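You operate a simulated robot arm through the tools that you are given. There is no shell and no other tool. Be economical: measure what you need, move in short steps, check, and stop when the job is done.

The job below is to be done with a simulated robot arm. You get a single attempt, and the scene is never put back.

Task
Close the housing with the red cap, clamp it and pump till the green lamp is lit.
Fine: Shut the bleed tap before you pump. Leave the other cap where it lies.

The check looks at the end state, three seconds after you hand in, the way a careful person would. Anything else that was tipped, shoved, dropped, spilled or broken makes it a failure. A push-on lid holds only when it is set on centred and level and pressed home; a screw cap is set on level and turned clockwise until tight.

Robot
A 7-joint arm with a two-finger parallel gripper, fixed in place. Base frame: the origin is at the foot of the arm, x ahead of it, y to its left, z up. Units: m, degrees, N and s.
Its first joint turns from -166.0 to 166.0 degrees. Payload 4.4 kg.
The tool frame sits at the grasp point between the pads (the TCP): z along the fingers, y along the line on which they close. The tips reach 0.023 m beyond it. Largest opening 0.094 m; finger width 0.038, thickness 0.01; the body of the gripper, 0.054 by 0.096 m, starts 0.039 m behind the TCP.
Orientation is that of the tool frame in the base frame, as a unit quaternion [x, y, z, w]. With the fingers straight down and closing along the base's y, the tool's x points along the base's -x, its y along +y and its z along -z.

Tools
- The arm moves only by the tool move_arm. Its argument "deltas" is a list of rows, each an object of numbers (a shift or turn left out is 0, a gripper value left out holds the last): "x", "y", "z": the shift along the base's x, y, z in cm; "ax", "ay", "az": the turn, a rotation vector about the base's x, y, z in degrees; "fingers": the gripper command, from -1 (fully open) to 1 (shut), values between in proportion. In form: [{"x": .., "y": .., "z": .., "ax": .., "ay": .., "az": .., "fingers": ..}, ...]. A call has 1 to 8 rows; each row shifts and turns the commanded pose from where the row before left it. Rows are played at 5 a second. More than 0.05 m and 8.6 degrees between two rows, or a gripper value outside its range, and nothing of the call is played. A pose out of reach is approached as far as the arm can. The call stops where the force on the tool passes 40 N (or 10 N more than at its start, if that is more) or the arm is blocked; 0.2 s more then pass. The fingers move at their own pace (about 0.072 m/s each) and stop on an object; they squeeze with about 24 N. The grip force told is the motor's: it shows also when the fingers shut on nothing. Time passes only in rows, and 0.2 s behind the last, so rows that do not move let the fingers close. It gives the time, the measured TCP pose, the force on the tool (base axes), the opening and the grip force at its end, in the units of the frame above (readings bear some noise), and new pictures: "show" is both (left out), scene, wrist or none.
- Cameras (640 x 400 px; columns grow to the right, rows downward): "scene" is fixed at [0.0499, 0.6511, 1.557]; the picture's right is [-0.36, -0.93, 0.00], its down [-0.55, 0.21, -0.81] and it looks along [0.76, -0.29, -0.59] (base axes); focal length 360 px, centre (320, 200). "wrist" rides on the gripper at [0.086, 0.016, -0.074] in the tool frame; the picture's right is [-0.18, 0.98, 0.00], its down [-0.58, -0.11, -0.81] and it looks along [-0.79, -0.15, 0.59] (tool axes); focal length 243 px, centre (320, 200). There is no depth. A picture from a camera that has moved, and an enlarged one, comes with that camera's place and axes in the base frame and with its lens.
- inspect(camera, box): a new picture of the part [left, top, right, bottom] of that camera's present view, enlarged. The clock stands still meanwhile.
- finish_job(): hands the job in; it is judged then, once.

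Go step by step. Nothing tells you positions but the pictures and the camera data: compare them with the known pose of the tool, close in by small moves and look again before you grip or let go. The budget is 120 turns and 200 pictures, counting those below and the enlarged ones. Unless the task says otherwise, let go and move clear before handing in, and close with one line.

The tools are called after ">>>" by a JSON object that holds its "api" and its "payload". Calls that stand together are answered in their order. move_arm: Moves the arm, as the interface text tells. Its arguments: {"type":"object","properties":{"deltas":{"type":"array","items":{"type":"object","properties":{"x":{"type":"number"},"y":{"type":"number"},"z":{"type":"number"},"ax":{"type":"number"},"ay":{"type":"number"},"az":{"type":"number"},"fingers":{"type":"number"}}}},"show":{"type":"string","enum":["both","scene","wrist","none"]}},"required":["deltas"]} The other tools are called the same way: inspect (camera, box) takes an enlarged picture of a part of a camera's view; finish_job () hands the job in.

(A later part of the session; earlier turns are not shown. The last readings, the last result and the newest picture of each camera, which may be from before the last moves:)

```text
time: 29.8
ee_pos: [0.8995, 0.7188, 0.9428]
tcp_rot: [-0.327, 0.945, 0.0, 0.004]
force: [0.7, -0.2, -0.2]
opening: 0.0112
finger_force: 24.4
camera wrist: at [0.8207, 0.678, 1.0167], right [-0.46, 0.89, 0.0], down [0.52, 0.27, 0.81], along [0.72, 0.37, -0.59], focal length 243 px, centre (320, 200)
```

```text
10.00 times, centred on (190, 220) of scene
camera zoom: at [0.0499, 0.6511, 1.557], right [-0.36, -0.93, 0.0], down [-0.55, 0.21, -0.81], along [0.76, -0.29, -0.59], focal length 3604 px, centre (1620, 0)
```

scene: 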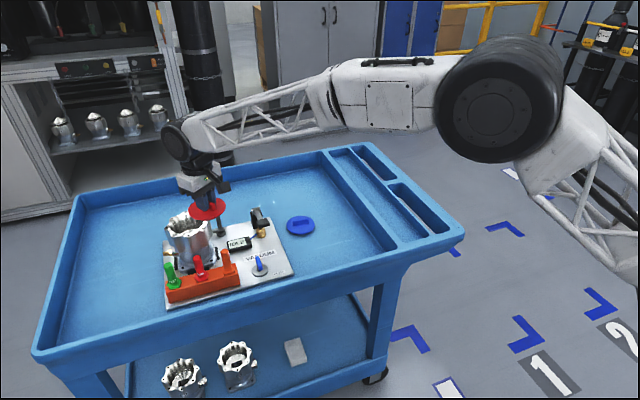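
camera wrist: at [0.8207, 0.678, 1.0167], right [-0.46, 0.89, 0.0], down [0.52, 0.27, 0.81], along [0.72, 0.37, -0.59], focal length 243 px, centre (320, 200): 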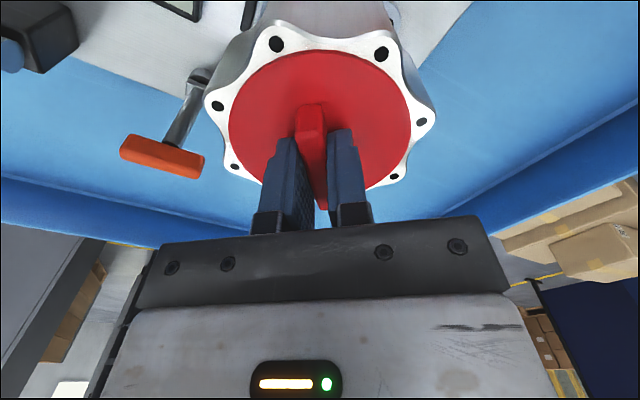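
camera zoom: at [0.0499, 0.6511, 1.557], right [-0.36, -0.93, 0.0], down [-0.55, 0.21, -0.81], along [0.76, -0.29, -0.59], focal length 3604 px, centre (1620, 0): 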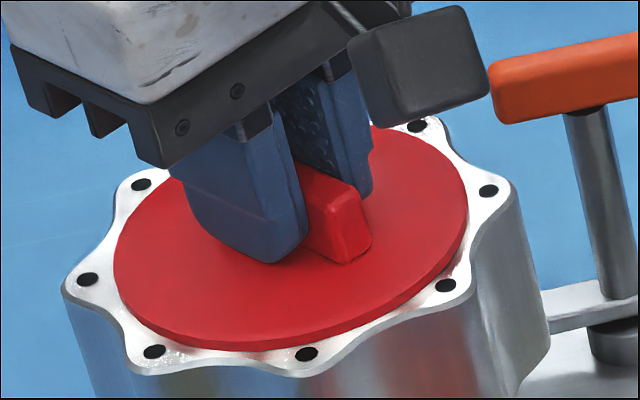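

The disc now sits nearly flush inside the bolt circle. I'll press it home.

>>> {"api": "move_arm", "payload": {"deltas": [{"z": -0.2}, {"z": -0.2}, {"z": -0.2}, {"z": -0.2}, {"z": -0.2}, {}], "show": "none"}}

>>> {"api": "inspect", "payload": {"camera": "scene", "box": [160, 200, 220, 240]}}

```text
time: 30.8
ee_pos: [0.9001, 0.7198, 0.943]
tcp_rot: [-0.326, 0.945, 0.0, 0.006]
force: [-0.3, -1.2, 3.3]
opening: 0.0113
finger_force: 23.7
stopped in row 4: the force on the tool passed its limit (the readings are from after the stop); the commanded pose is now the measured one
```

```text
10.00 times, centred on (190, 220) of scene
camera zoom: at [0.0499, 0.6511, 1.557], right [-0.36, -0.93, 0.0], down [-0.55, 0.21, -0.81], along [0.76, -0.29, -0.59], focal length 3604 px, centre (1620, 0)
```

zoom: 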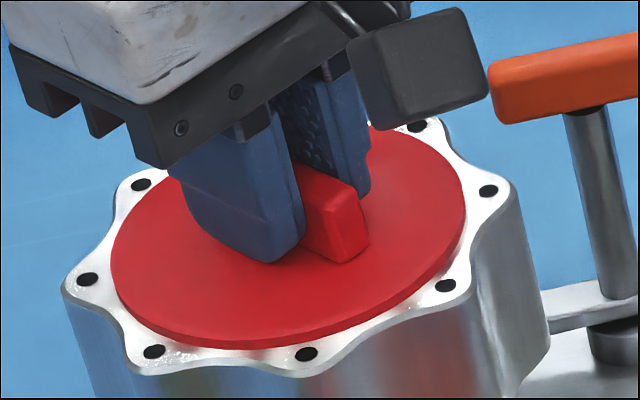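

At 40 N it does not move further and the disc lies flat on the rim. I'll let go and lift clear to check that it is seated.

>>> {"api": "move_arm", "payload": {"deltas": [{"fingers": 0.4}, {}, {"z": 1}, {"z": 3}, {"z": 4}, {"z": 4}], "show": "wrist"}}

>>> {"api": "inspect", "payload": {"camera": "scene", "box": [150, 190, 280, 280]}}

>>> {"api": "inspect", "payload": {"camera": "wrist", "box": [130, 0, 450, 200]}}

```text
time: 32.1
ee_pos: [0.8991, 0.7201, 1.0604]
tcp_rot: [-0.325, 0.946, 0.0, 0.006]
force: [-0.7, -0.2, -1.9]
opening: 0.0283
finger_force: 0.1
camera wrist: at [0.8205, 0.6788, 1.1333], right [-0.46, 0.89, 0.0], down [0.52, 0.27, 0.81], along [0.72, 0.37, -0.58], focal length 243 px, centre (320, 200)
```

wrist: 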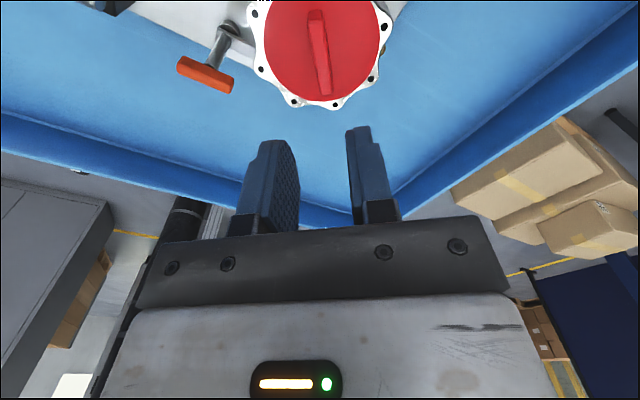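

```text
4.44 times, centred on (215, 235) of scene
camera zoom: at [0.0499, 0.6511, 1.557], right [-0.36, -0.93, 0.0], down [-0.55, 0.21, -0.81], along [0.76, -0.29, -0.59], focal length 1602 px, centre (787, 44)
```

zoom: 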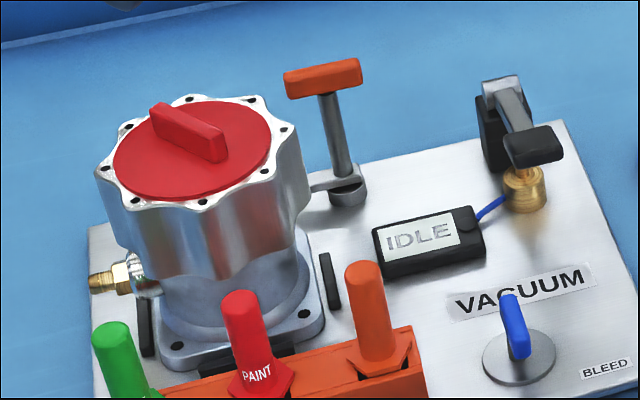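

```text
2.00 times, centred on (290, 100) of wrist
camera zoom: at [0.8205, 0.6788, 1.1333], right [-0.46, 0.89, 0.0], down [0.52, 0.27, 0.81], along [0.72, 0.37, -0.58], focal length 485 px, centre (380, 400)
```

zoom: 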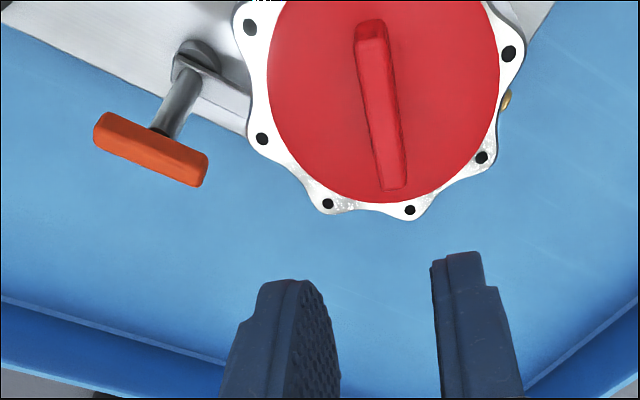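

The cap is seated flush and centred. Next I'll get a side view of the T-handle to see how it clamps, looking from the pump side at yaw 90°.

>>> {"api": "move_arm", "payload": {"deltas": [{"y": -3, "az": 7.5, "x": 0.5}, {"y": -3, "az": 7.5, "x": 0.5}, {"y": -3, "az": 7.5, "x": 0.5}, {"y": -3, "az": 7.5, "x": 0.5}, {"y": -3, "az": 7.5, "z": -2, "x": 1}, {"y": -2, "az": 7.5, "z": -3, "x": 1}, {"y": -2, "az": 7, "z": -2.5, "x": 1}], "show": "wrist"}}

>>> {"api": "inspect", "payload": {"camera": "wrist", "box": [160, 0, 480, 200]}}

```text
time: 33.8
ee_pos: [0.9509, 0.5301, 0.9889]
tcp_rot: [0.707, -0.707, -0.003, -0.006]
force: [-0.2, -0.8, 1.5]
opening: 0.0282
finger_force: 0.1
camera wrist: at [0.9337, 0.4409, 1.061], right [-0.98, 0.18, 0.0], down [0.1, 0.57, 0.81], along [0.15, 0.8, -0.58], focal length 243 px, centre (320, 200)
```

wrist: 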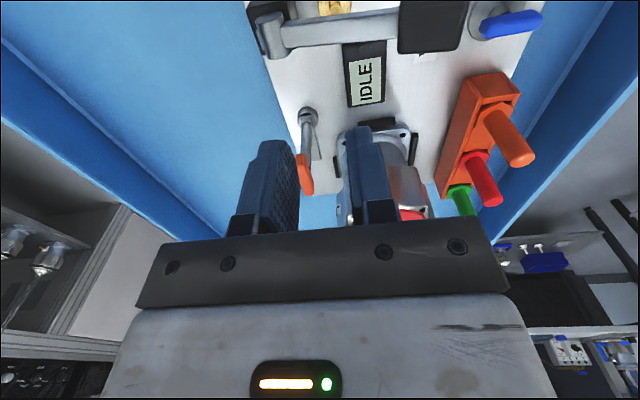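

```text
2.00 times, centred on (320, 100) of wrist
camera zoom: at [0.9337, 0.4409, 1.061], right [-0.98, 0.18, 0.0], down [0.1, 0.57, 0.81], along [0.15, 0.8, -0.58], focal length 485 px, centre (320, 400)
```

zoom: 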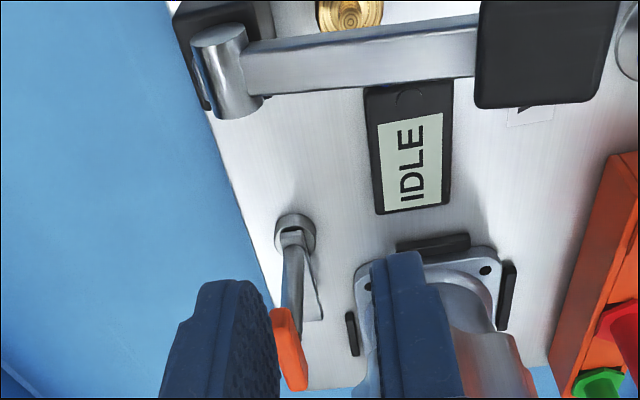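

The arm of the clamp lies beside the housing's flange, parallel to the T-bar. So the T-handle should swing about its vertical post, counter-clockwise from above, to bring the arm over the flange corner. I'll approach the T-bar with yaw 90° and the fingers open.

>>> {"api": "move_arm", "payload": {"deltas": [{"fingers": -0.4, "x": 2}, {"x": 1.5, "y": 2, "z": -0.5}, {"y": 2, "z": -1}, {}], "show": "both"}}

>>> {"api": "inspect", "payload": {"camera": "wrist", "box": [200, 40, 440, 220]}}

```text
time: 34.8
ee_pos: [0.9872, 0.5701, 0.9726]
tcp_rot: [0.707, -0.707, -0.003, -0.006]
force: [0.3, 0.3, 0.0]
opening: 0.0653
finger_force: 0.0
camera wrist: at [0.9706, 0.4824, 1.0456], right [-0.98, 0.18, 0.0], down [0.11, 0.57, 0.81], along [0.15, 0.8, -0.58], focal length 243 px, centre (320, 200)
```

scene: 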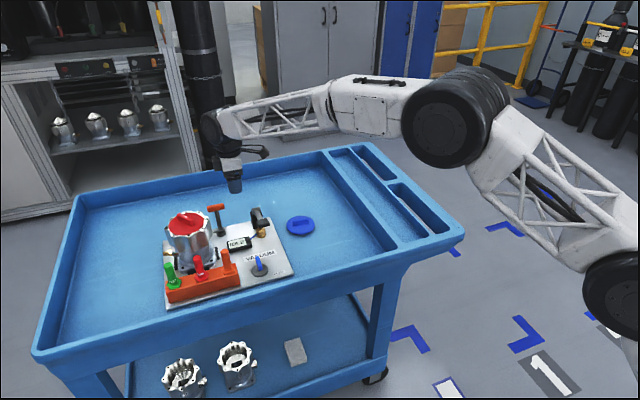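
wrist: 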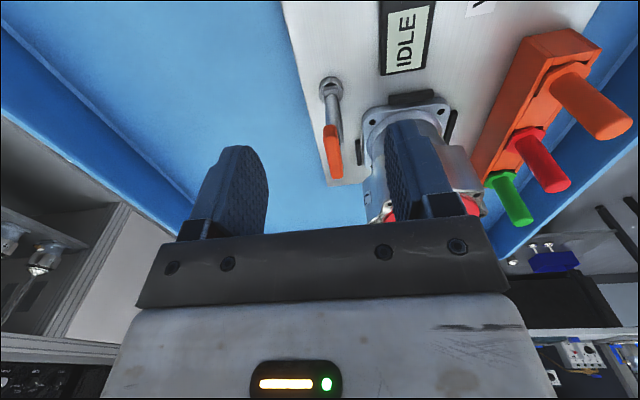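

```text
2.22 times, centred on (320, 130) of wrist
camera zoom: at [0.9706, 0.4824, 1.0456], right [-0.98, 0.18, 0.0], down [0.11, 0.57, 0.81], along [0.15, 0.8, -0.58], focal length 539 px, centre (320, 356)
```

zoom: 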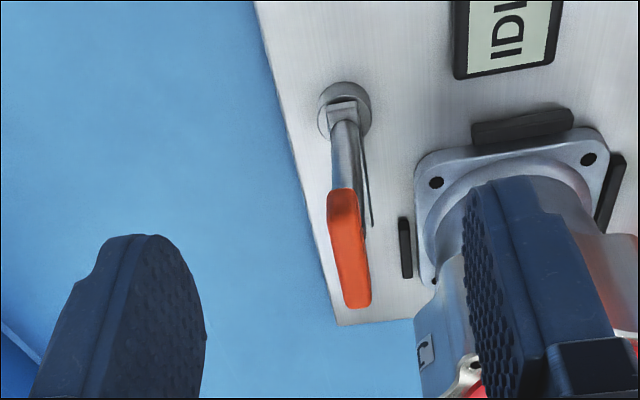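

The T-bar lies along y, centred near (0.986, 0.629) with its top at about 0.89. I'll come down over it in small steps.

>>> {"api": "move_arm", "payload": {"deltas": [{"fingers": -0.1, "y": 2}, {"y": 2}, {"y": 1.8, "z": -1.5}, {"z": -2}, {}], "show": "wrist"}}

>>> {"api": "inspect", "payload": {"camera": "scene", "box": [180, 160, 260, 220]}}

```text
time: 36.0
ee_pos: [0.9846, 0.6275, 0.9376]
tcp_rot: [-0.707, 0.707, 0.003, 0.005]
force: [-0.1, -0.5, -0.8]
opening: 0.0519
finger_force: 0.1
camera wrist: at [0.9687, 0.5394, 1.0096], right [-0.98, 0.18, 0.0], down [0.11, 0.57, 0.81], along [0.15, 0.8, -0.58], focal length 243 px, centre (320, 200)
```

wrist: 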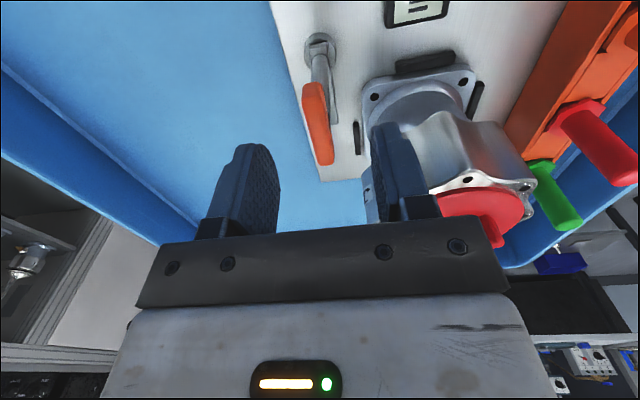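

```text
6.67 times, centred on (220, 190) of scene
camera zoom: at [0.0499, 0.6511, 1.557], right [-0.36, -0.93, 0.0], down [-0.55, 0.21, -0.81], along [0.76, -0.29, -0.59], focal length 2403 px, centre (987, 267)
```

zoom: 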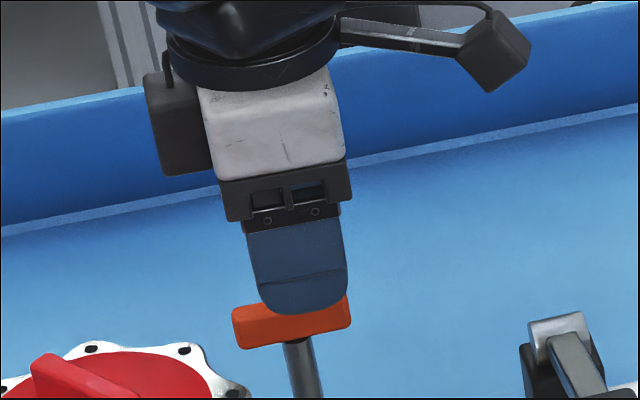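

Well aligned. I'll shift 3 mm in +y and descend over the bar.

>>> {"api": "move_arm", "payload": {"deltas": [{"y": 0.3, "x": 0.15, "z": -1.5}, {"z": -1.5}, {"z": -1.3}, {"z": -0.7}, {}], "show": "wrist"}}

>>> {"api": "inspect", "payload": {"camera": "scene", "box": [180, 170, 260, 230]}}

```text
time: 37.1
ee_pos: [0.9847, 0.6294, 0.8878]
tcp_rot: [-0.707, 0.707, 0.004, 0.006]
force: [0.4, 0.2, 0.2]
opening: 0.0516
finger_force: 0.1
camera wrist: at [0.9693, 0.5427, 0.9603], right [-0.98, 0.18, 0.0], down [0.11, 0.57, 0.81], along [0.15, 0.8, -0.58], focal length 243 px, centre (320, 200)
```

wrist: 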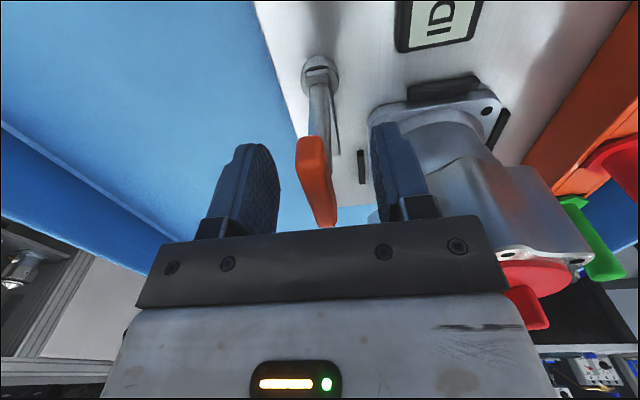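

```text
6.67 times, centred on (220, 200) of scene
camera zoom: at [0.0499, 0.6511, 1.557], right [-0.36, -0.93, 0.0], down [-0.55, 0.21, -0.81], along [0.76, -0.29, -0.59], focal length 2403 px, centre (987, 200)
```

zoom: 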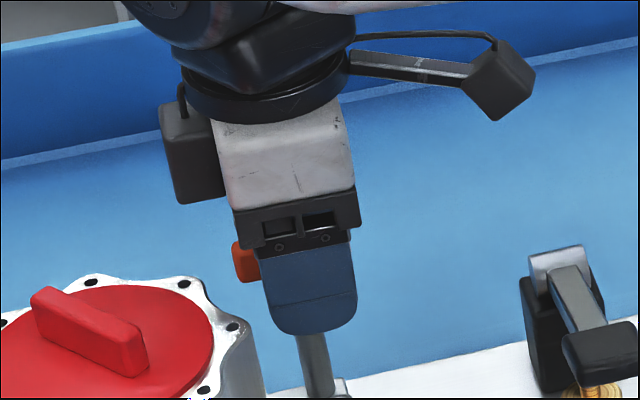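

The fingers straddle the bar, which sits rather high between them. I'll raise 1.2 cm and close on it.

>>> {"api": "move_arm", "payload": {"deltas": [{"z": 1.2}, {"fingers": 0.4}, {}, {"fingers": 1}, {}, {}], "show": "wrist"}}

>>> {"api": "inspect", "payload": {"camera": "scene", "box": [180, 170, 260, 230]}}

```text
time: 38.5
ee_pos: [0.987, 0.6312, 0.901]
tcp_rot: [-0.707, 0.707, 0.002, 0.006]
force: [36.1, 12.1, -0.2]
opening: 0.012
finger_force: 23.9
camera wrist: at [0.9701, 0.543, 0.9725], right [-0.98, 0.18, 0.0], down [0.11, 0.57, 0.81], along [0.15, 0.8, -0.58], focal length 243 px, centre (320, 200)
```

wrist: 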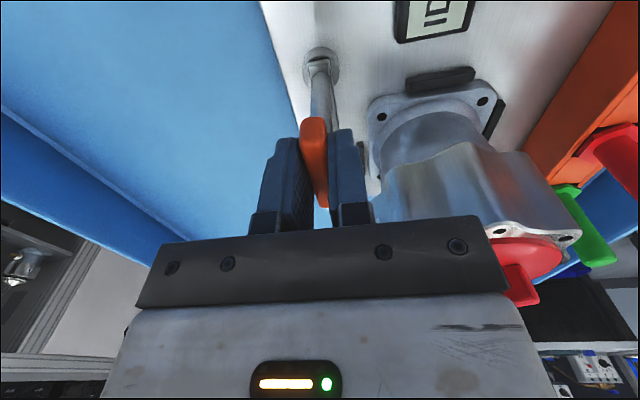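

```text
6.67 times, centred on (220, 200) of scene
camera zoom: at [0.0499, 0.6511, 1.557], right [-0.36, -0.93, 0.0], down [-0.55, 0.21, -0.81], along [0.76, -0.29, -0.59], focal length 2403 px, centre (987, 200)
```

zoom: 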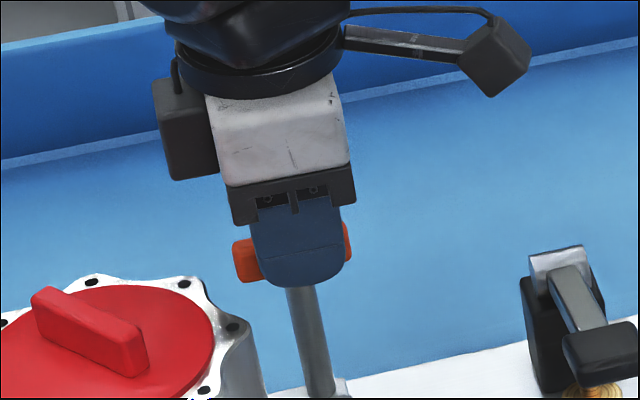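

Gripped, with a 36 N sideways strain from a small offset. I'll follow that force to relieve it and check.

>>> {"api": "move_arm", "payload": {"deltas": [{"x": 0.15, "y": 0.05}, {}], "show": "none"}}

```text
time: 39.1
ee_pos: [0.987, 0.6315, 0.9001]
tcp_rot: [0.707, -0.707, -0.002, -0.005]
force: [-2.2, -6.0, 6.2]
opening: 0.0119
finger_force: 24.0
```

The strain is gone. Now I'll try turning counter-clockwise in small steps.

>>> {"api": "move_arm", "payload": {"deltas": [{"az": 3}, {"az": 4}, {"az": 4}, {}], "show": "wrist"}}

>>> {"api": "inspect", "payload": {"camera": "scene", "box": [180, 190, 260, 250]}}

```text
time: 40.1
ee_pos: [0.9883, 0.6311, 0.8996]
tcp_rot: [0.771, -0.636, -0.004, -0.005]
force: [-17.6, -8.6, 8.4]
opening: 0.012
finger_force: 24.0
camera wrist: at [0.988, 0.5416, 0.9725], right [-1.0, -0.01, 0.0], down [-0.01, 0.58, 0.81], along [-0.01, 0.81, -0.58], focal length 243 px, centre (320, 200)
```

wrist: 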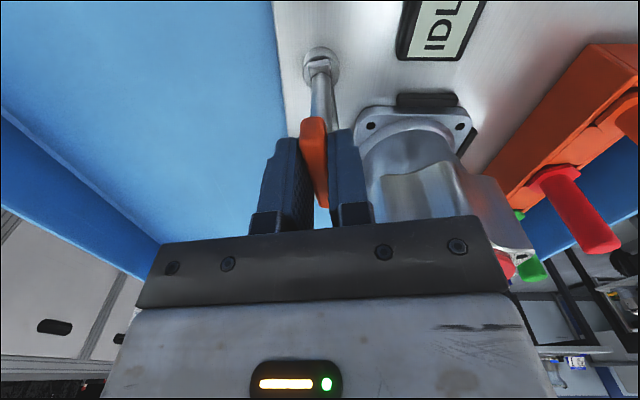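

```text
6.67 times, centred on (220, 220) of scene
camera zoom: at [0.0499, 0.6511, 1.557], right [-0.36, -0.93, 0.0], down [-0.55, 0.21, -0.81], along [0.76, -0.29, -0.59], focal length 2403 px, centre (987, 67)
```

zoom: 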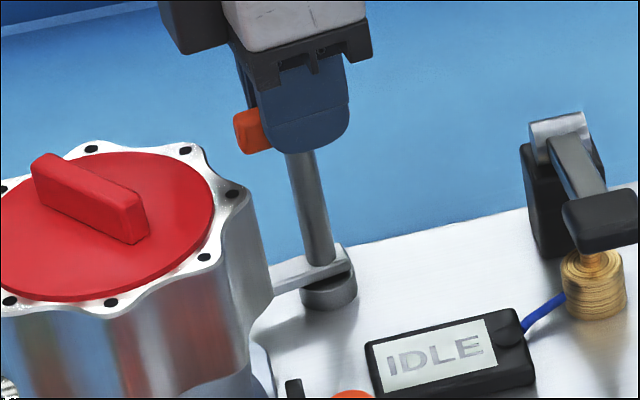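

It turns with the tool. I'll continue counter-clockwise, correcting slightly for the side force.

>>> {"api": "move_arm", "payload": {"deltas": [{"x": -0.08, "y": -0.03, "z": 0.05}, {"az": 5}, {"az": 5}, {"az": 5}, {}], "show": "none"}}

>>> {"api": "inspect", "payload": {"camera": "scene", "box": [180, 190, 260, 250]}}

```text
time: 41.5
ee_pos: [0.9888, 0.6312, 0.9]
tcp_rot: [0.849, -0.529, -0.003, -0.005]
force: [13.5, 5.5, -0.7]
opening: 0.0118
finger_force: 24.4
stopped in row 5: the force on the tool passed its limit (the readings are from after the stop); the commanded pose is now the measured one
```

```text
6.67 times, centred on (220, 220) of scene
camera zoom: at [0.0499, 0.6511, 1.557], right [-0.36, -0.93, 0.0], down [-0.55, 0.21, -0.81], along [0.76, -0.29, -0.59], focal length 2403 px, centre (987, 67)
```

zoom: 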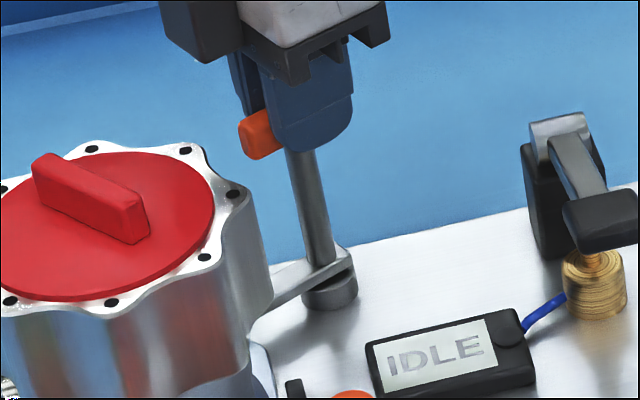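

The arm is swinging toward the flange as expected (now 26° turned). I'll continue in smaller steps.

>>> {"api": "move_arm", "payload": {"deltas": [{"x": 0.05, "y": 0.02}, {"az": 4}, {"az": 4}, {}], "show": "none"}}

```text
time: 42.5
ee_pos: [0.9886, 0.6317, 0.9005]
tcp_rot: [0.883, -0.469, -0.004, -0.005]
force: [10.2, 5.0, 0.7]
opening: 0.012
finger_force: 24.3
```

>>> {"api": "move_arm", "payload": {"deltas": [{"x": 0.04, "y": 0.02, "az": 4}, {"az": 4}, {"az": 4}, {}], "show": "none"}}

>>> {"api": "inspect", "payload": {"camera": "scene", "box": [180, 190, 260, 250]}}

```text
time: 43.5
ee_pos: [0.9896, 0.6308, 0.8995]
tcp_rot: [0.928, -0.374, -0.004, -0.004]
force: [25.6, 19.7, 0.2]
opening: 0.0124
finger_force: 24.0
```

```text
6.67 times, centred on (220, 220) of scene
camera zoom: at [0.0499, 0.6511, 1.557], right [-0.36, -0.93, 0.0], down [-0.55, 0.21, -0.81], along [0.76, -0.29, -0.59], focal length 2403 px, centre (987, 67)
```

zoom: 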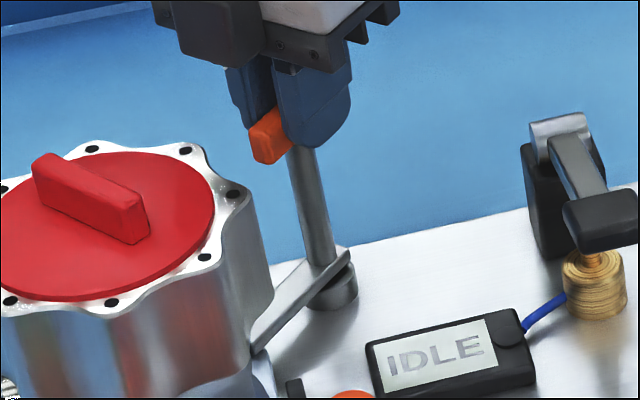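

Turned 46°; the arm is now over the flange corner region. I'll relieve the strain and continue until it stops.

>>> {"api": "move_arm", "payload": {"deltas": [{"x": 0.08, "y": 0.06}, {"az": 3}, {"az": 3}, {"az": 3}, {}], "show": "none"}}

>>> {"api": "inspect", "payload": {"camera": "scene", "box": [180, 190, 260, 250]}}

```text
time: 44.7
ee_pos: [0.9904, 0.632, 0.8999]
tcp_rot: [0.954, -0.3, -0.006, -0.004]
force: [-30.9, -22.5, 1.2]
opening: 0.0182
finger_force: 23.9
```

```text
6.67 times, centred on (220, 220) of scene
camera zoom: at [0.0499, 0.6511, 1.557], right [-0.36, -0.93, 0.0], down [-0.55, 0.21, -0.81], along [0.76, -0.29, -0.59], focal length 2403 px, centre (987, 67)
```

zoom: 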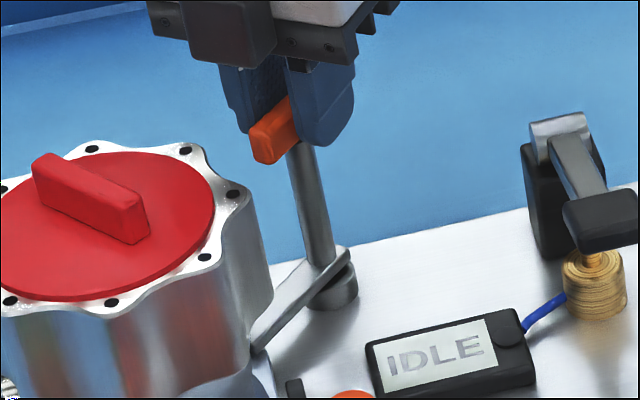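

The fingers widened while the arm stopped: it reached its stop at about 47°. I'll turn the tool back to match the bar, release and view it.

>>> {"api": "move_arm", "payload": {"deltas": [{"x": -0.08, "y": -0.06, "az": -4}, {"az": -3}, {}, {"fingers": 0.4}, {}], "show": "none"}}

>>> {"api": "move_arm", "payload": {"deltas": [{"fingers": 0}, {"z": 2}, {"z": 3}, {"z": 3}, {}], "show": "wrist"}}

>>> {"api": "inspect", "payload": {"camera": "scene", "box": [150, 190, 280, 280]}}

```text
time: 45.9
ee_pos: [0.9897, 0.632, 0.9016]
tcp_rot: [0.934, -0.357, -0.003, -0.004]
force: [1.1, -0.3, 0.1]
opening: 0.0284
finger_force: 0.1
```

```text
time: 47.1
ee_pos: [0.9892, 0.6311, 0.9805]
tcp_rot: [0.934, -0.358, -0.004, -0.005]
force: [-0.1, 1.3, 0.6]
opening: 0.0471
finger_force: 0.0
camera wrist: at [1.0437, 0.5605, 1.0534], right [-0.79, -0.61, 0.0], down [-0.36, 0.46, 0.81], along [-0.49, 0.65, -0.58], focal length 243 px, centre (320, 200)
```

wrist: 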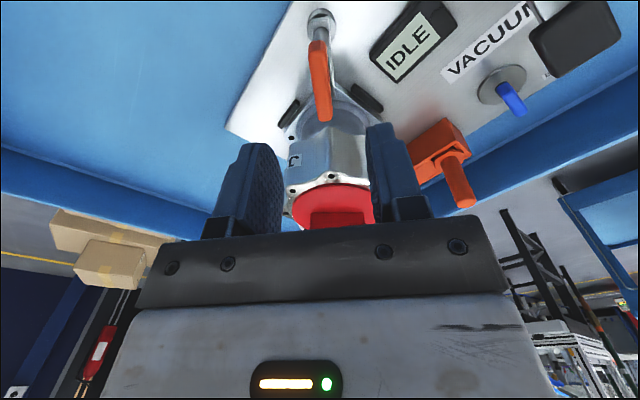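

```text
4.44 times, centred on (215, 235) of scene
camera zoom: at [0.0499, 0.6511, 1.557], right [-0.36, -0.93, 0.0], down [-0.55, 0.21, -0.81], along [0.76, -0.29, -0.59], focal length 1602 px, centre (787, 44)
```

zoom: 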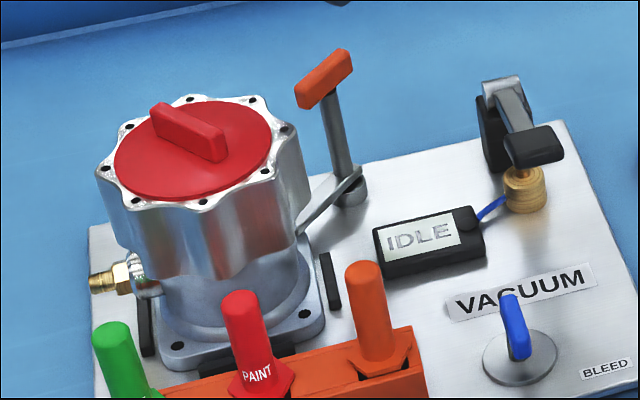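

The arm now points straight at the housing over the flange corner. I'll look closely at its end.

>>> {"api": "inspect", "payload": {"camera": "scene", "box": [195, 215, 235, 265]}}

>>> {"api": "inspect", "payload": {"camera": "wrist", "box": [260, 0, 400, 130]}}

```text
8.00 times, centred on (215, 240) of scene
camera zoom: at [0.0499, 0.6511, 1.557], right [-0.36, -0.93, 0.0], down [-0.55, 0.21, -0.81], along [0.76, -0.29, -0.59], focal length 2884 px, centre (1160, -120)
```

zoom: 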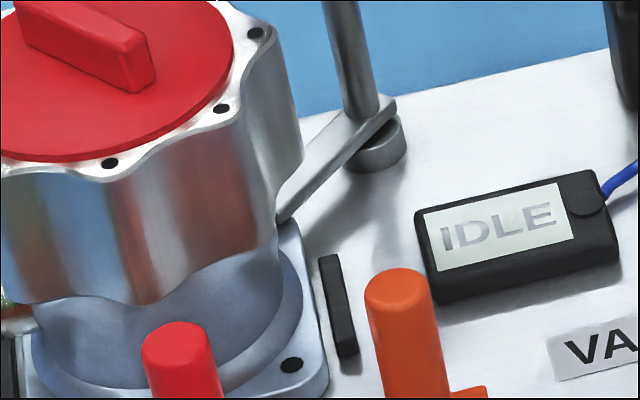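

```text
3.08 times, centred on (330, 65) of wrist
camera zoom: at [1.0437, 0.5605, 1.0534], right [-0.79, -0.61, 0.0], down [-0.36, 0.46, 0.81], along [-0.49, 0.65, -0.58], focal length 746 px, centre (289, 615)
```

zoom: 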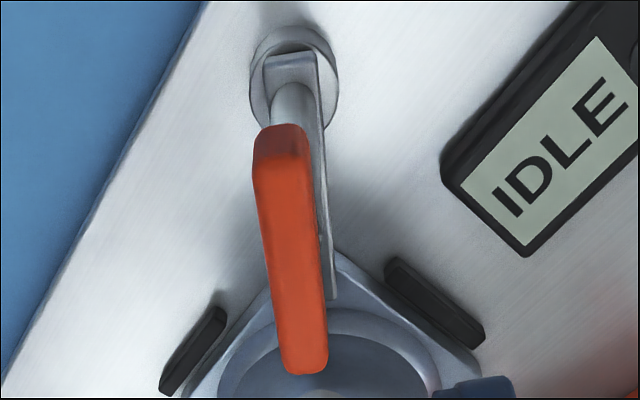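

The arm lies across the flange corner against the housing, so it is clamped. Next is the bleed tap: I'll move over to view it, yawing back to 90°.

>>> {"api": "move_arm", "payload": {"deltas": [{"z": 3, "x": -1, "y": -2, "az": -7}, {"x": -3.5, "y": -3, "az": -7}, {"x": -4, "y": -2, "az": -7}, {"x": -4, "y": -1, "az": -7}, {"x": -4, "y": -1, "az": -7}, {"x": -4, "y": -1, "az": -7}, {"z": -4, "az": -6}, {"z": -3}], "show": "wrist"}}

>>> {"api": "inspect", "payload": {"camera": "wrist", "box": [240, 0, 480, 150]}}

>>> {"api": "inspect", "payload": {"camera": "scene", "box": [230, 240, 300, 290]}}

```text
time: 48.9
ee_pos: [0.7864, 0.5311, 0.9378]
tcp_rot: [-0.707, 0.707, 0.001, 0.007]
force: [0.0, -0.2, 0.6]
opening: 0.0469
finger_force: 0.0
camera wrist: at [0.7688, 0.4434, 1.0113], right [-0.98, 0.18, 0.0], down [0.1, 0.57, 0.81], along [0.15, 0.8, -0.58], focal length 243 px, centre (320, 200)
```

wrist: 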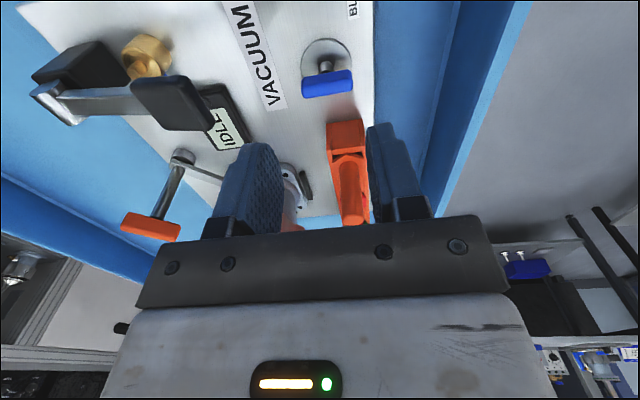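

```text
2.67 times, centred on (360, 75) of wrist
camera zoom: at [0.7688, 0.4434, 1.0113], right [-0.98, 0.18, 0.0], down [0.1, 0.57, 0.81], along [0.15, 0.8, -0.58], focal length 647 px, centre (213, 533)
```

zoom: 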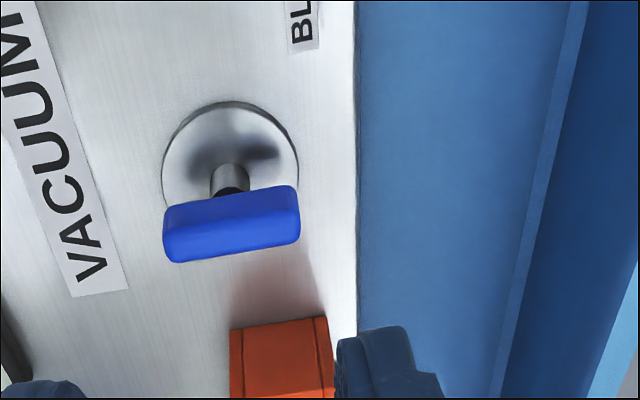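

```text
8.00 times, centred on (265, 265) of scene
camera zoom: at [0.0499, 0.6511, 1.557], right [-0.36, -0.93, 0.0], down [-0.55, 0.21, -0.81], along [0.76, -0.29, -0.59], focal length 2884 px, centre (760, -320)
```

zoom: 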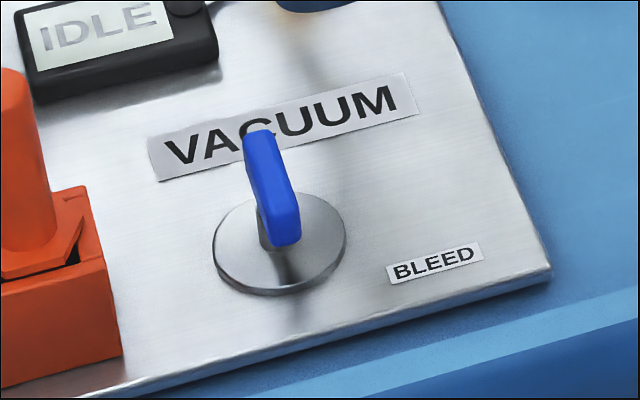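

The tap's blade lies along x on its stem at (0.782, 0.549), top at about 0.82; a quarter turn should shut it. The pens hinder a gripped clockwise turn, so I'll push the blade's near end with closed fingertips, clockwise first.

>>> {"api": "move_arm", "payload": {"deltas": [{"fingers": 1, "y": -2, "x": -1}, {"y": -2, "x": -1.1}, {"z": -4}, {"z": -3.5}, {"z": -3.5}, {}], "show": "wrist"}}

>>> {"api": "inspect", "payload": {"camera": "scene", "box": [225, 235, 305, 295]}}

```text
time: 50.3
ee_pos: [0.7648, 0.492, 0.8289]
tcp_rot: [-0.707, 0.707, 0.002, 0.006]
force: [0.4, 0.1, 0.1]
opening: 0.0001
finger_force: 24.2
camera wrist: at [0.7479, 0.4035, 0.9014], right [-0.98, 0.18, 0.0], down [0.1, 0.57, 0.81], along [0.15, 0.8, -0.58], focal length 243 px, centre (320, 200)
```

wrist: 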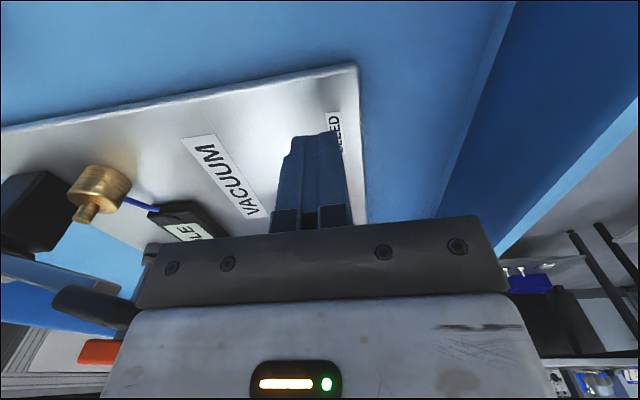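

```text
6.67 times, centred on (265, 265) of scene
camera zoom: at [0.0499, 0.6511, 1.557], right [-0.36, -0.93, 0.0], down [-0.55, 0.21, -0.81], along [0.76, -0.29, -0.59], focal length 2403 px, centre (687, -233)
```

zoom: 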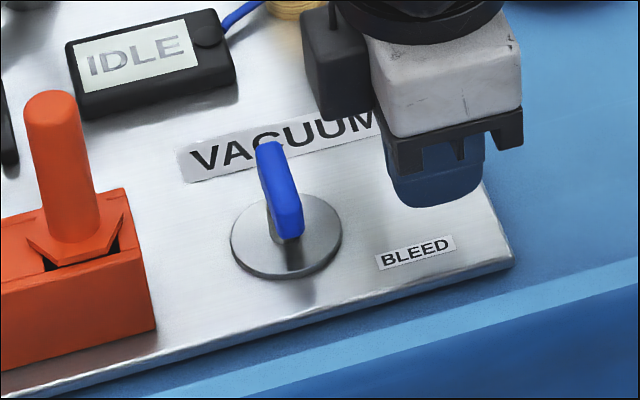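

The closed fingertips are beside the blade's near end. I'll lower 8 mm and push in +y.

>>> {"api": "move_arm", "payload": {"deltas": [{"z": -0.8, "y": 1}, {"y": 1.2}, {"y": 1}, {"y": 0.5}, {"y": 0.5}, {}], "show": "none"}}

>>> {"api": "inspect", "payload": {"camera": "scene", "box": [225, 235, 305, 295]}}

```text
time: 51.7
ee_pos: [0.7628, 0.5336, 0.8218]
tcp_rot: [0.708, -0.707, -0.001, -0.006]
force: [-3.1, -2.9, 1.0]
opening: 0.0001
finger_force: 24.0
```

```text
6.67 times, centred on (265, 265) of scene
camera zoom: at [0.0499, 0.6511, 1.557], right [-0.36, -0.93, 0.0], down [-0.55, 0.21, -0.81], along [0.76, -0.29, -0.59], focal length 2403 px, centre (687, -233)
```

zoom: 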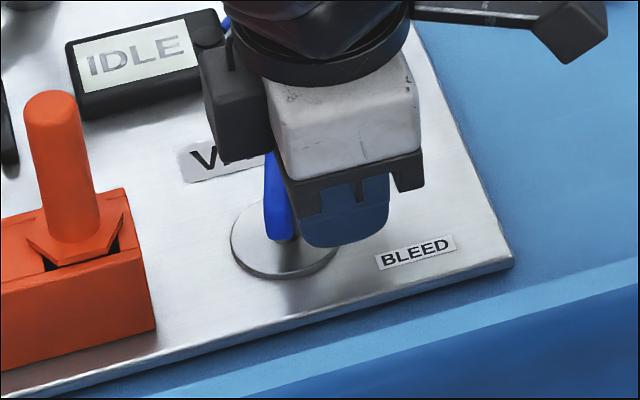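

Contact is made and the blade seems to start turning. I'll continue pushing.

>>> {"api": "move_arm", "payload": {"deltas": [{"y": 0.4}, {"y": 0.4}, {"y": 0.4}, {}], "show": "none"}}

>>> {"api": "inspect", "payload": {"camera": "scene", "box": [225, 235, 305, 295]}}

```text
time: 52.7
ee_pos: [0.7627, 0.5455, 0.8227]
tcp_rot: [0.708, -0.707, -0.001, -0.006]
force: [-1.3, 0.1, -1.6]
opening: 0.0001
finger_force: 24.1
```

```text
6.67 times, centred on (265, 265) of scene
camera zoom: at [0.0499, 0.6511, 1.557], right [-0.36, -0.93, 0.0], down [-0.55, 0.21, -0.81], along [0.76, -0.29, -0.59], focal length 2403 px, centre (687, -233)
```

zoom: 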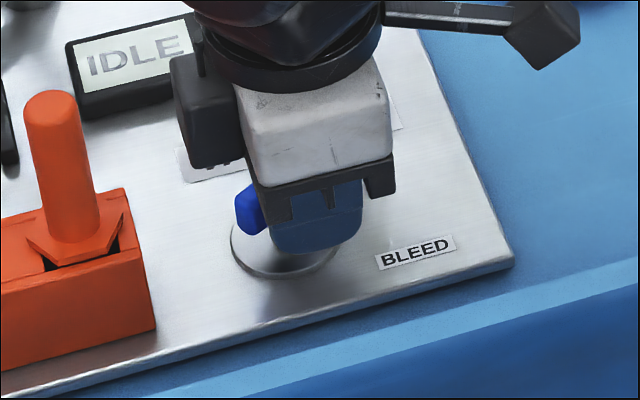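

It turns freely clockwise. Now I'll finish the quarter turn by moving a little farther in +y and then pressing in +x along the blade's side.

>>> {"api": "move_arm", "payload": {"deltas": [{"y": 0.5}, {"y": 0.4}, {"x": 0.2}, {"x": 0.2}, {"x": 0.2}, {}], "show": "none"}}

>>> {"api": "inspect", "payload": {"camera": "scene", "box": [225, 235, 305, 295]}}

```text
time: 54.1
ee_pos: [0.7677, 0.5547, 0.8214]
tcp_rot: [0.708, -0.707, -0.003, -0.006]
force: [-25.2, -1.4, 13.3]
opening: 0.0001
finger_force: 24.1
```

```text
6.67 times, centred on (265, 265) of scene
camera zoom: at [0.0499, 0.6511, 1.557], right [-0.36, -0.93, 0.0], down [-0.55, 0.21, -0.81], along [0.76, -0.29, -0.59], focal length 2403 px, centre (687, -233)
```

zoom: 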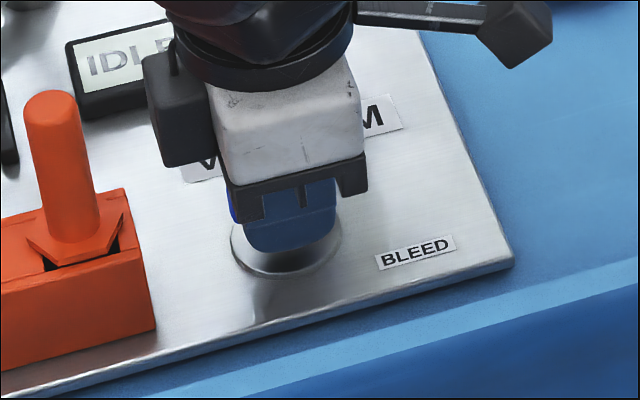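

The finger is now flat against the blade's side. I'll back off, rise and look.

>>> {"api": "move_arm", "payload": {"deltas": [{"x": -1}, {"x": -1, "y": -1}, {"z": 4, "y": -1.5}, {"z": 4.5, "y": -1}, {"z": 3}], "show": "wrist"}}

>>> {"api": "inspect", "payload": {"camera": "scene", "box": [225, 235, 305, 295]}}

>>> {"api": "inspect", "payload": {"camera": "wrist", "box": [200, 0, 440, 150]}}

```text
time: 55.3
ee_pos: [0.7489, 0.5183, 0.9387]
tcp_rot: [0.707, -0.707, -0.002, -0.006]
force: [-0.3, 0.2, -0.6]
opening: 0.0
finger_force: 24.2
camera wrist: at [0.7325, 0.4305, 1.0109], right [-0.98, 0.18, 0.0], down [0.1, 0.57, 0.81], along [0.15, 0.8, -0.58], focal length 243 px, centre (320, 200)
```

wrist: 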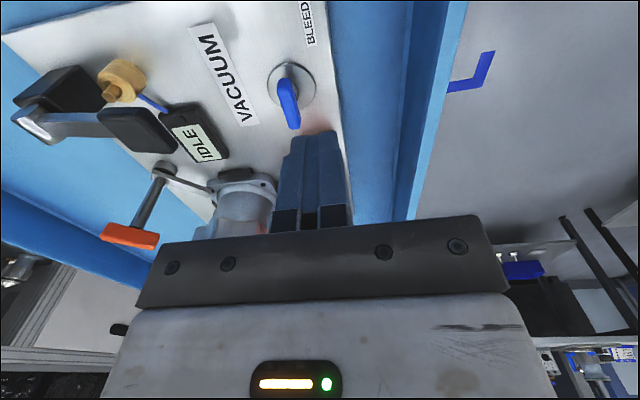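

```text
6.67 times, centred on (265, 265) of scene
camera zoom: at [0.0499, 0.6511, 1.557], right [-0.36, -0.93, 0.0], down [-0.55, 0.21, -0.81], along [0.76, -0.29, -0.59], focal length 2403 px, centre (687, -233)
```

zoom: 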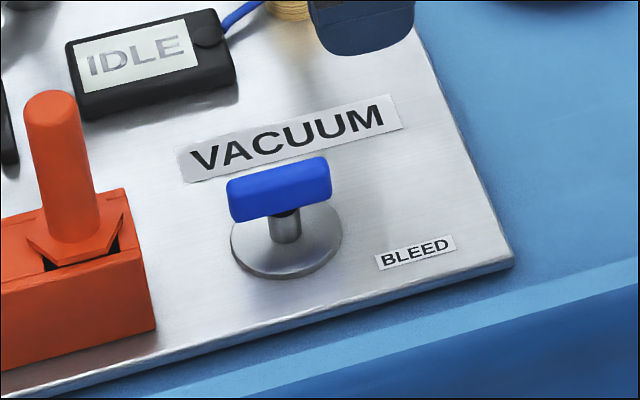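

```text
2.67 times, centred on (320, 75) of wrist
camera zoom: at [0.7325, 0.4305, 1.0109], right [-0.98, 0.18, 0.0], down [0.1, 0.57, 0.81], along [0.15, 0.8, -0.58], focal length 647 px, centre (320, 533)
```

zoom: 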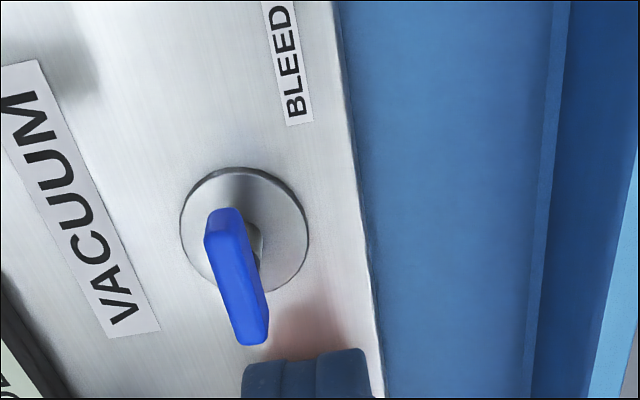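

The tap has made a quarter turn and stands along y. Now the pump: I'll bring the closed fingertips above the lever's black grip at (0.879, 0.514).

>>> {"api": "move_arm", "payload": {"deltas": [{"x": 4, "z": 1}, {"x": 4, "z": 0.5}, {"x": 4}, {"x": 0.9, "y": -0.4, "z": -1}, {}], "show": "wrist"}}

>>> {"api": "inspect", "payload": {"camera": "scene", "box": [215, 180, 295, 250]}}

```text
time: 56.5
ee_pos: [0.8792, 0.516, 0.9425]
tcp_rot: [0.707, -0.707, -0.002, -0.007]
force: [0.1, -0.1, -0.2]
opening: 0.0001
finger_force: 24.0
camera wrist: at [0.8621, 0.4286, 1.0155], right [-0.98, 0.18, 0.0], down [0.1, 0.57, 0.81], along [0.15, 0.8, -0.58], focal length 243 px, centre (320, 200)
```

wrist: 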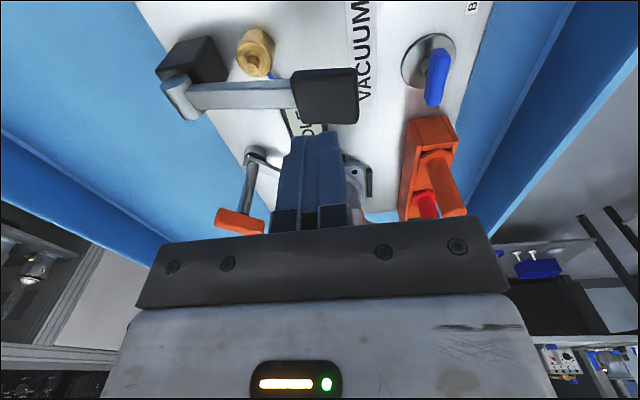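

```text
5.71 times, centred on (255, 215) of scene
camera zoom: at [0.0499, 0.6511, 1.557], right [-0.36, -0.93, 0.0], down [-0.55, 0.21, -0.81], along [0.76, -0.29, -0.59], focal length 2060 px, centre (691, 114)
```

zoom: 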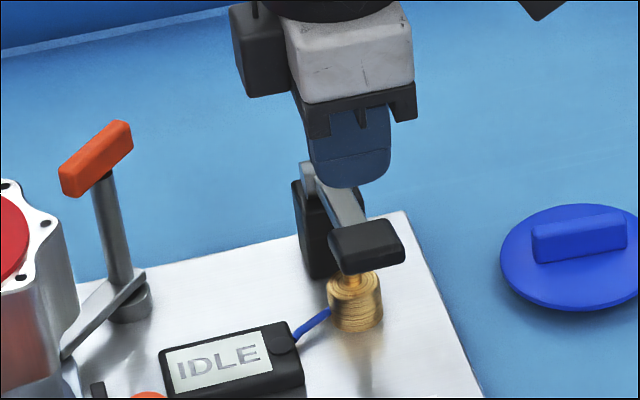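

The grip is just below, centred near (0.873, 0.515). I'll shift 6 mm inward and press down slowly.

>>> {"api": "move_arm", "payload": {"deltas": [{"x": -0.6}, {"z": -2}, {"z": -1.5}, {"z": -1}, {"z": -0.5}, {}], "show": "none"}}

>>> {"api": "inspect", "payload": {"camera": "scene", "box": [215, 180, 295, 250]}}

```text
time: 57.9
ee_pos: [0.8729, 0.5156, 0.892]
tcp_rot: [0.707, -0.707, -0.003, -0.006]
force: [-0.3, -0.6, 0.8]
opening: 0.0
finger_force: 24.1
```

```text
5.71 times, centred on (255, 215) of scene
camera zoom: at [0.0499, 0.6511, 1.557], right [-0.36, -0.93, 0.0], down [-0.55, 0.21, -0.81], along [0.76, -0.29, -0.59], focal length 2060 px, centre (691, 114)
```

zoom: 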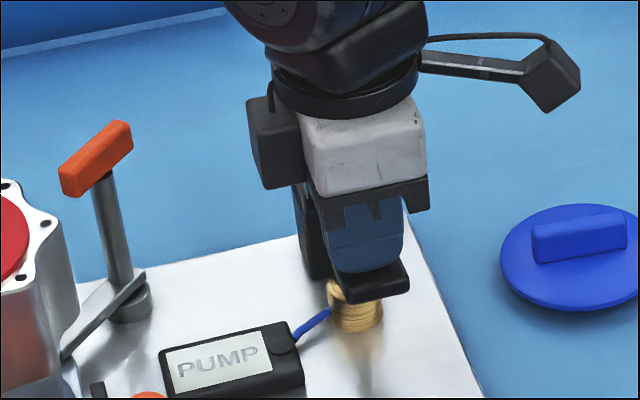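

The lever moves easily and the display now reads PUMP. I'll press on to the bottom of the stroke.

>>> {"api": "move_arm", "payload": {"deltas": [{"z": -0.8}, {"z": -0.8}, {"z": -0.8}, {"z": -0.8}, {"z": -0.6}, {}], "show": "none"}}

>>> {"api": "inspect", "payload": {"camera": "scene", "box": [215, 180, 295, 250]}}

```text
time: 59.2
ee_pos: [0.8737, 0.5148, 0.8562]
tcp_rot: [0.707, -0.707, -0.002, -0.007]
force: [-11.3, -7.3, 13.5]
opening: 0.0
finger_force: 23.6
stopped in row 6: the force on the tool passed its limit (the readings are from after the stop); the commanded pose is now the measured one
```

```text
5.71 times, centred on (255, 215) of scene
camera zoom: at [0.0499, 0.6511, 1.557], right [-0.36, -0.93, 0.0], down [-0.55, 0.21, -0.81], along [0.76, -0.29, -0.59], focal length 2060 px, centre (691, 114)
```

zoom: 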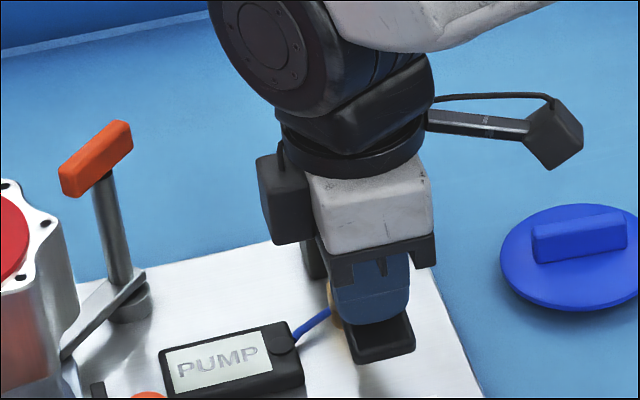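

The stroke bottoms at TCP z about 0.857. I'll raise and see whether the lever springs back.

>>> {"api": "move_arm", "payload": {"deltas": [{"z": 1.5}, {"z": 2}, {"z": 2.5}, {"z": 2.5}, {}], "show": "none"}}

>>> {"api": "inspect", "payload": {"camera": "scene", "box": [215, 180, 295, 250]}}

```text
time: 60.5
ee_pos: [0.8724, 0.5149, 0.9412]
tcp_rot: [0.707, -0.707, -0.002, -0.007]
force: [0.1, 0.8, -0.7]
opening: 0.0
finger_force: 24.5
```

```text
5.71 times, centred on (255, 215) of scene
camera zoom: at [0.0499, 0.6511, 1.557], right [-0.36, -0.93, 0.0], down [-0.55, 0.21, -0.81], along [0.76, -0.29, -0.59], focal length 2060 px, centre (691, 114)
```

zoom: 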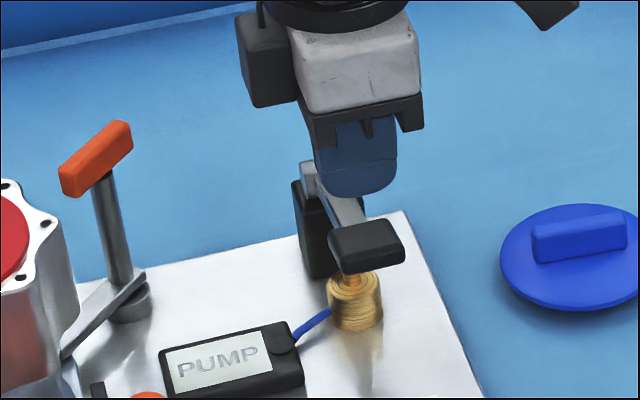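

The lever springs back up, so repeated presses will work. I'll pump two strokes per call.

>>> {"api": "move_arm", "payload": {"deltas": [{"z": -4}, {"z": -4.1}, {}, {"z": 4.6}, {}, {"z": -4.6}, {}, {"z": 4.6}], "show": "none"}}

>>> {"api": "inspect", "payload": {"camera": "scene", "box": [215, 180, 295, 250]}}

```text
time: 62.2
ee_pos: [0.8727, 0.5174, 0.902]
tcp_rot: [0.707, -0.707, -0.002, -0.005]
force: [0.7, -0.2, -0.4]
opening: 0.0
finger_force: 25.0
```

```text
5.71 times, centred on (255, 215) of scene
camera zoom: at [0.0499, 0.6511, 1.557], right [-0.36, -0.93, 0.0], down [-0.55, 0.21, -0.81], along [0.76, -0.29, -0.59], focal length 2060 px, centre (691, 114)
```

zoom: 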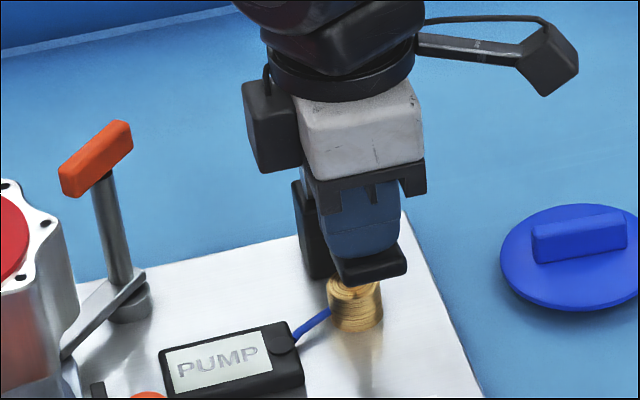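

The display still reads PUMP, and the dark dot beside it looks like the lamp. I'll continue with fuller strokes.

>>> {"api": "move_arm", "payload": {"deltas": [{"z": 1.5}, {"z": -3}, {"z": -2.8}, {}, {"z": 4.5}, {"z": 1}, {"z": -3}, {"z": -2.5}], "show": "none"}}

>>> {"api": "move_arm", "payload": {"deltas": [{"z": 4.5}, {"z": 1}, {"z": -3}, {"z": -2.5}, {}, {"z": 4.5}, {"z": 1}, {}], "show": "none"}}

>>> {"api": "inspect", "payload": {"camera": "scene", "box": [215, 180, 295, 250]}}

```text
time: 64.0
ee_pos: [0.873, 0.516, 0.8628]
tcp_rot: [-0.707, 0.707, 0.001, 0.007]
force: [-0.6, -1.0, 2.3]
opening: 0.0
finger_force: 24.1
```

```text
time: 65.8
ee_pos: [0.8722, 0.5153, 0.9174]
tcp_rot: [0.707, -0.707, -0.002, -0.007]
force: [0.7, 0.2, 0.0]
opening: 0.0001
finger_force: 23.7
```

```text
5.71 times, centred on (255, 215) of scene
camera zoom: at [0.0499, 0.6511, 1.557], right [-0.36, -0.93, 0.0], down [-0.55, 0.21, -0.81], along [0.76, -0.29, -0.59], focal length 2060 px, centre (691, 114)
```

zoom: 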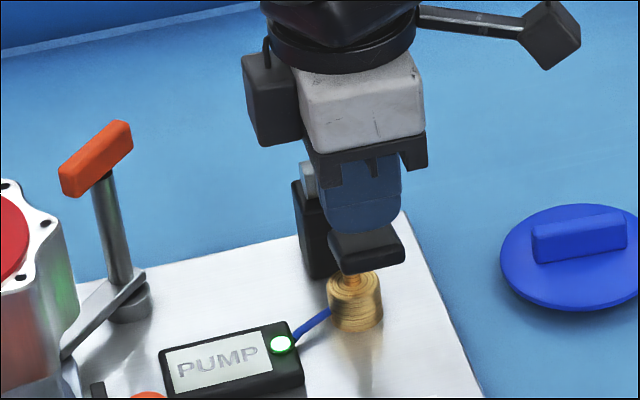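

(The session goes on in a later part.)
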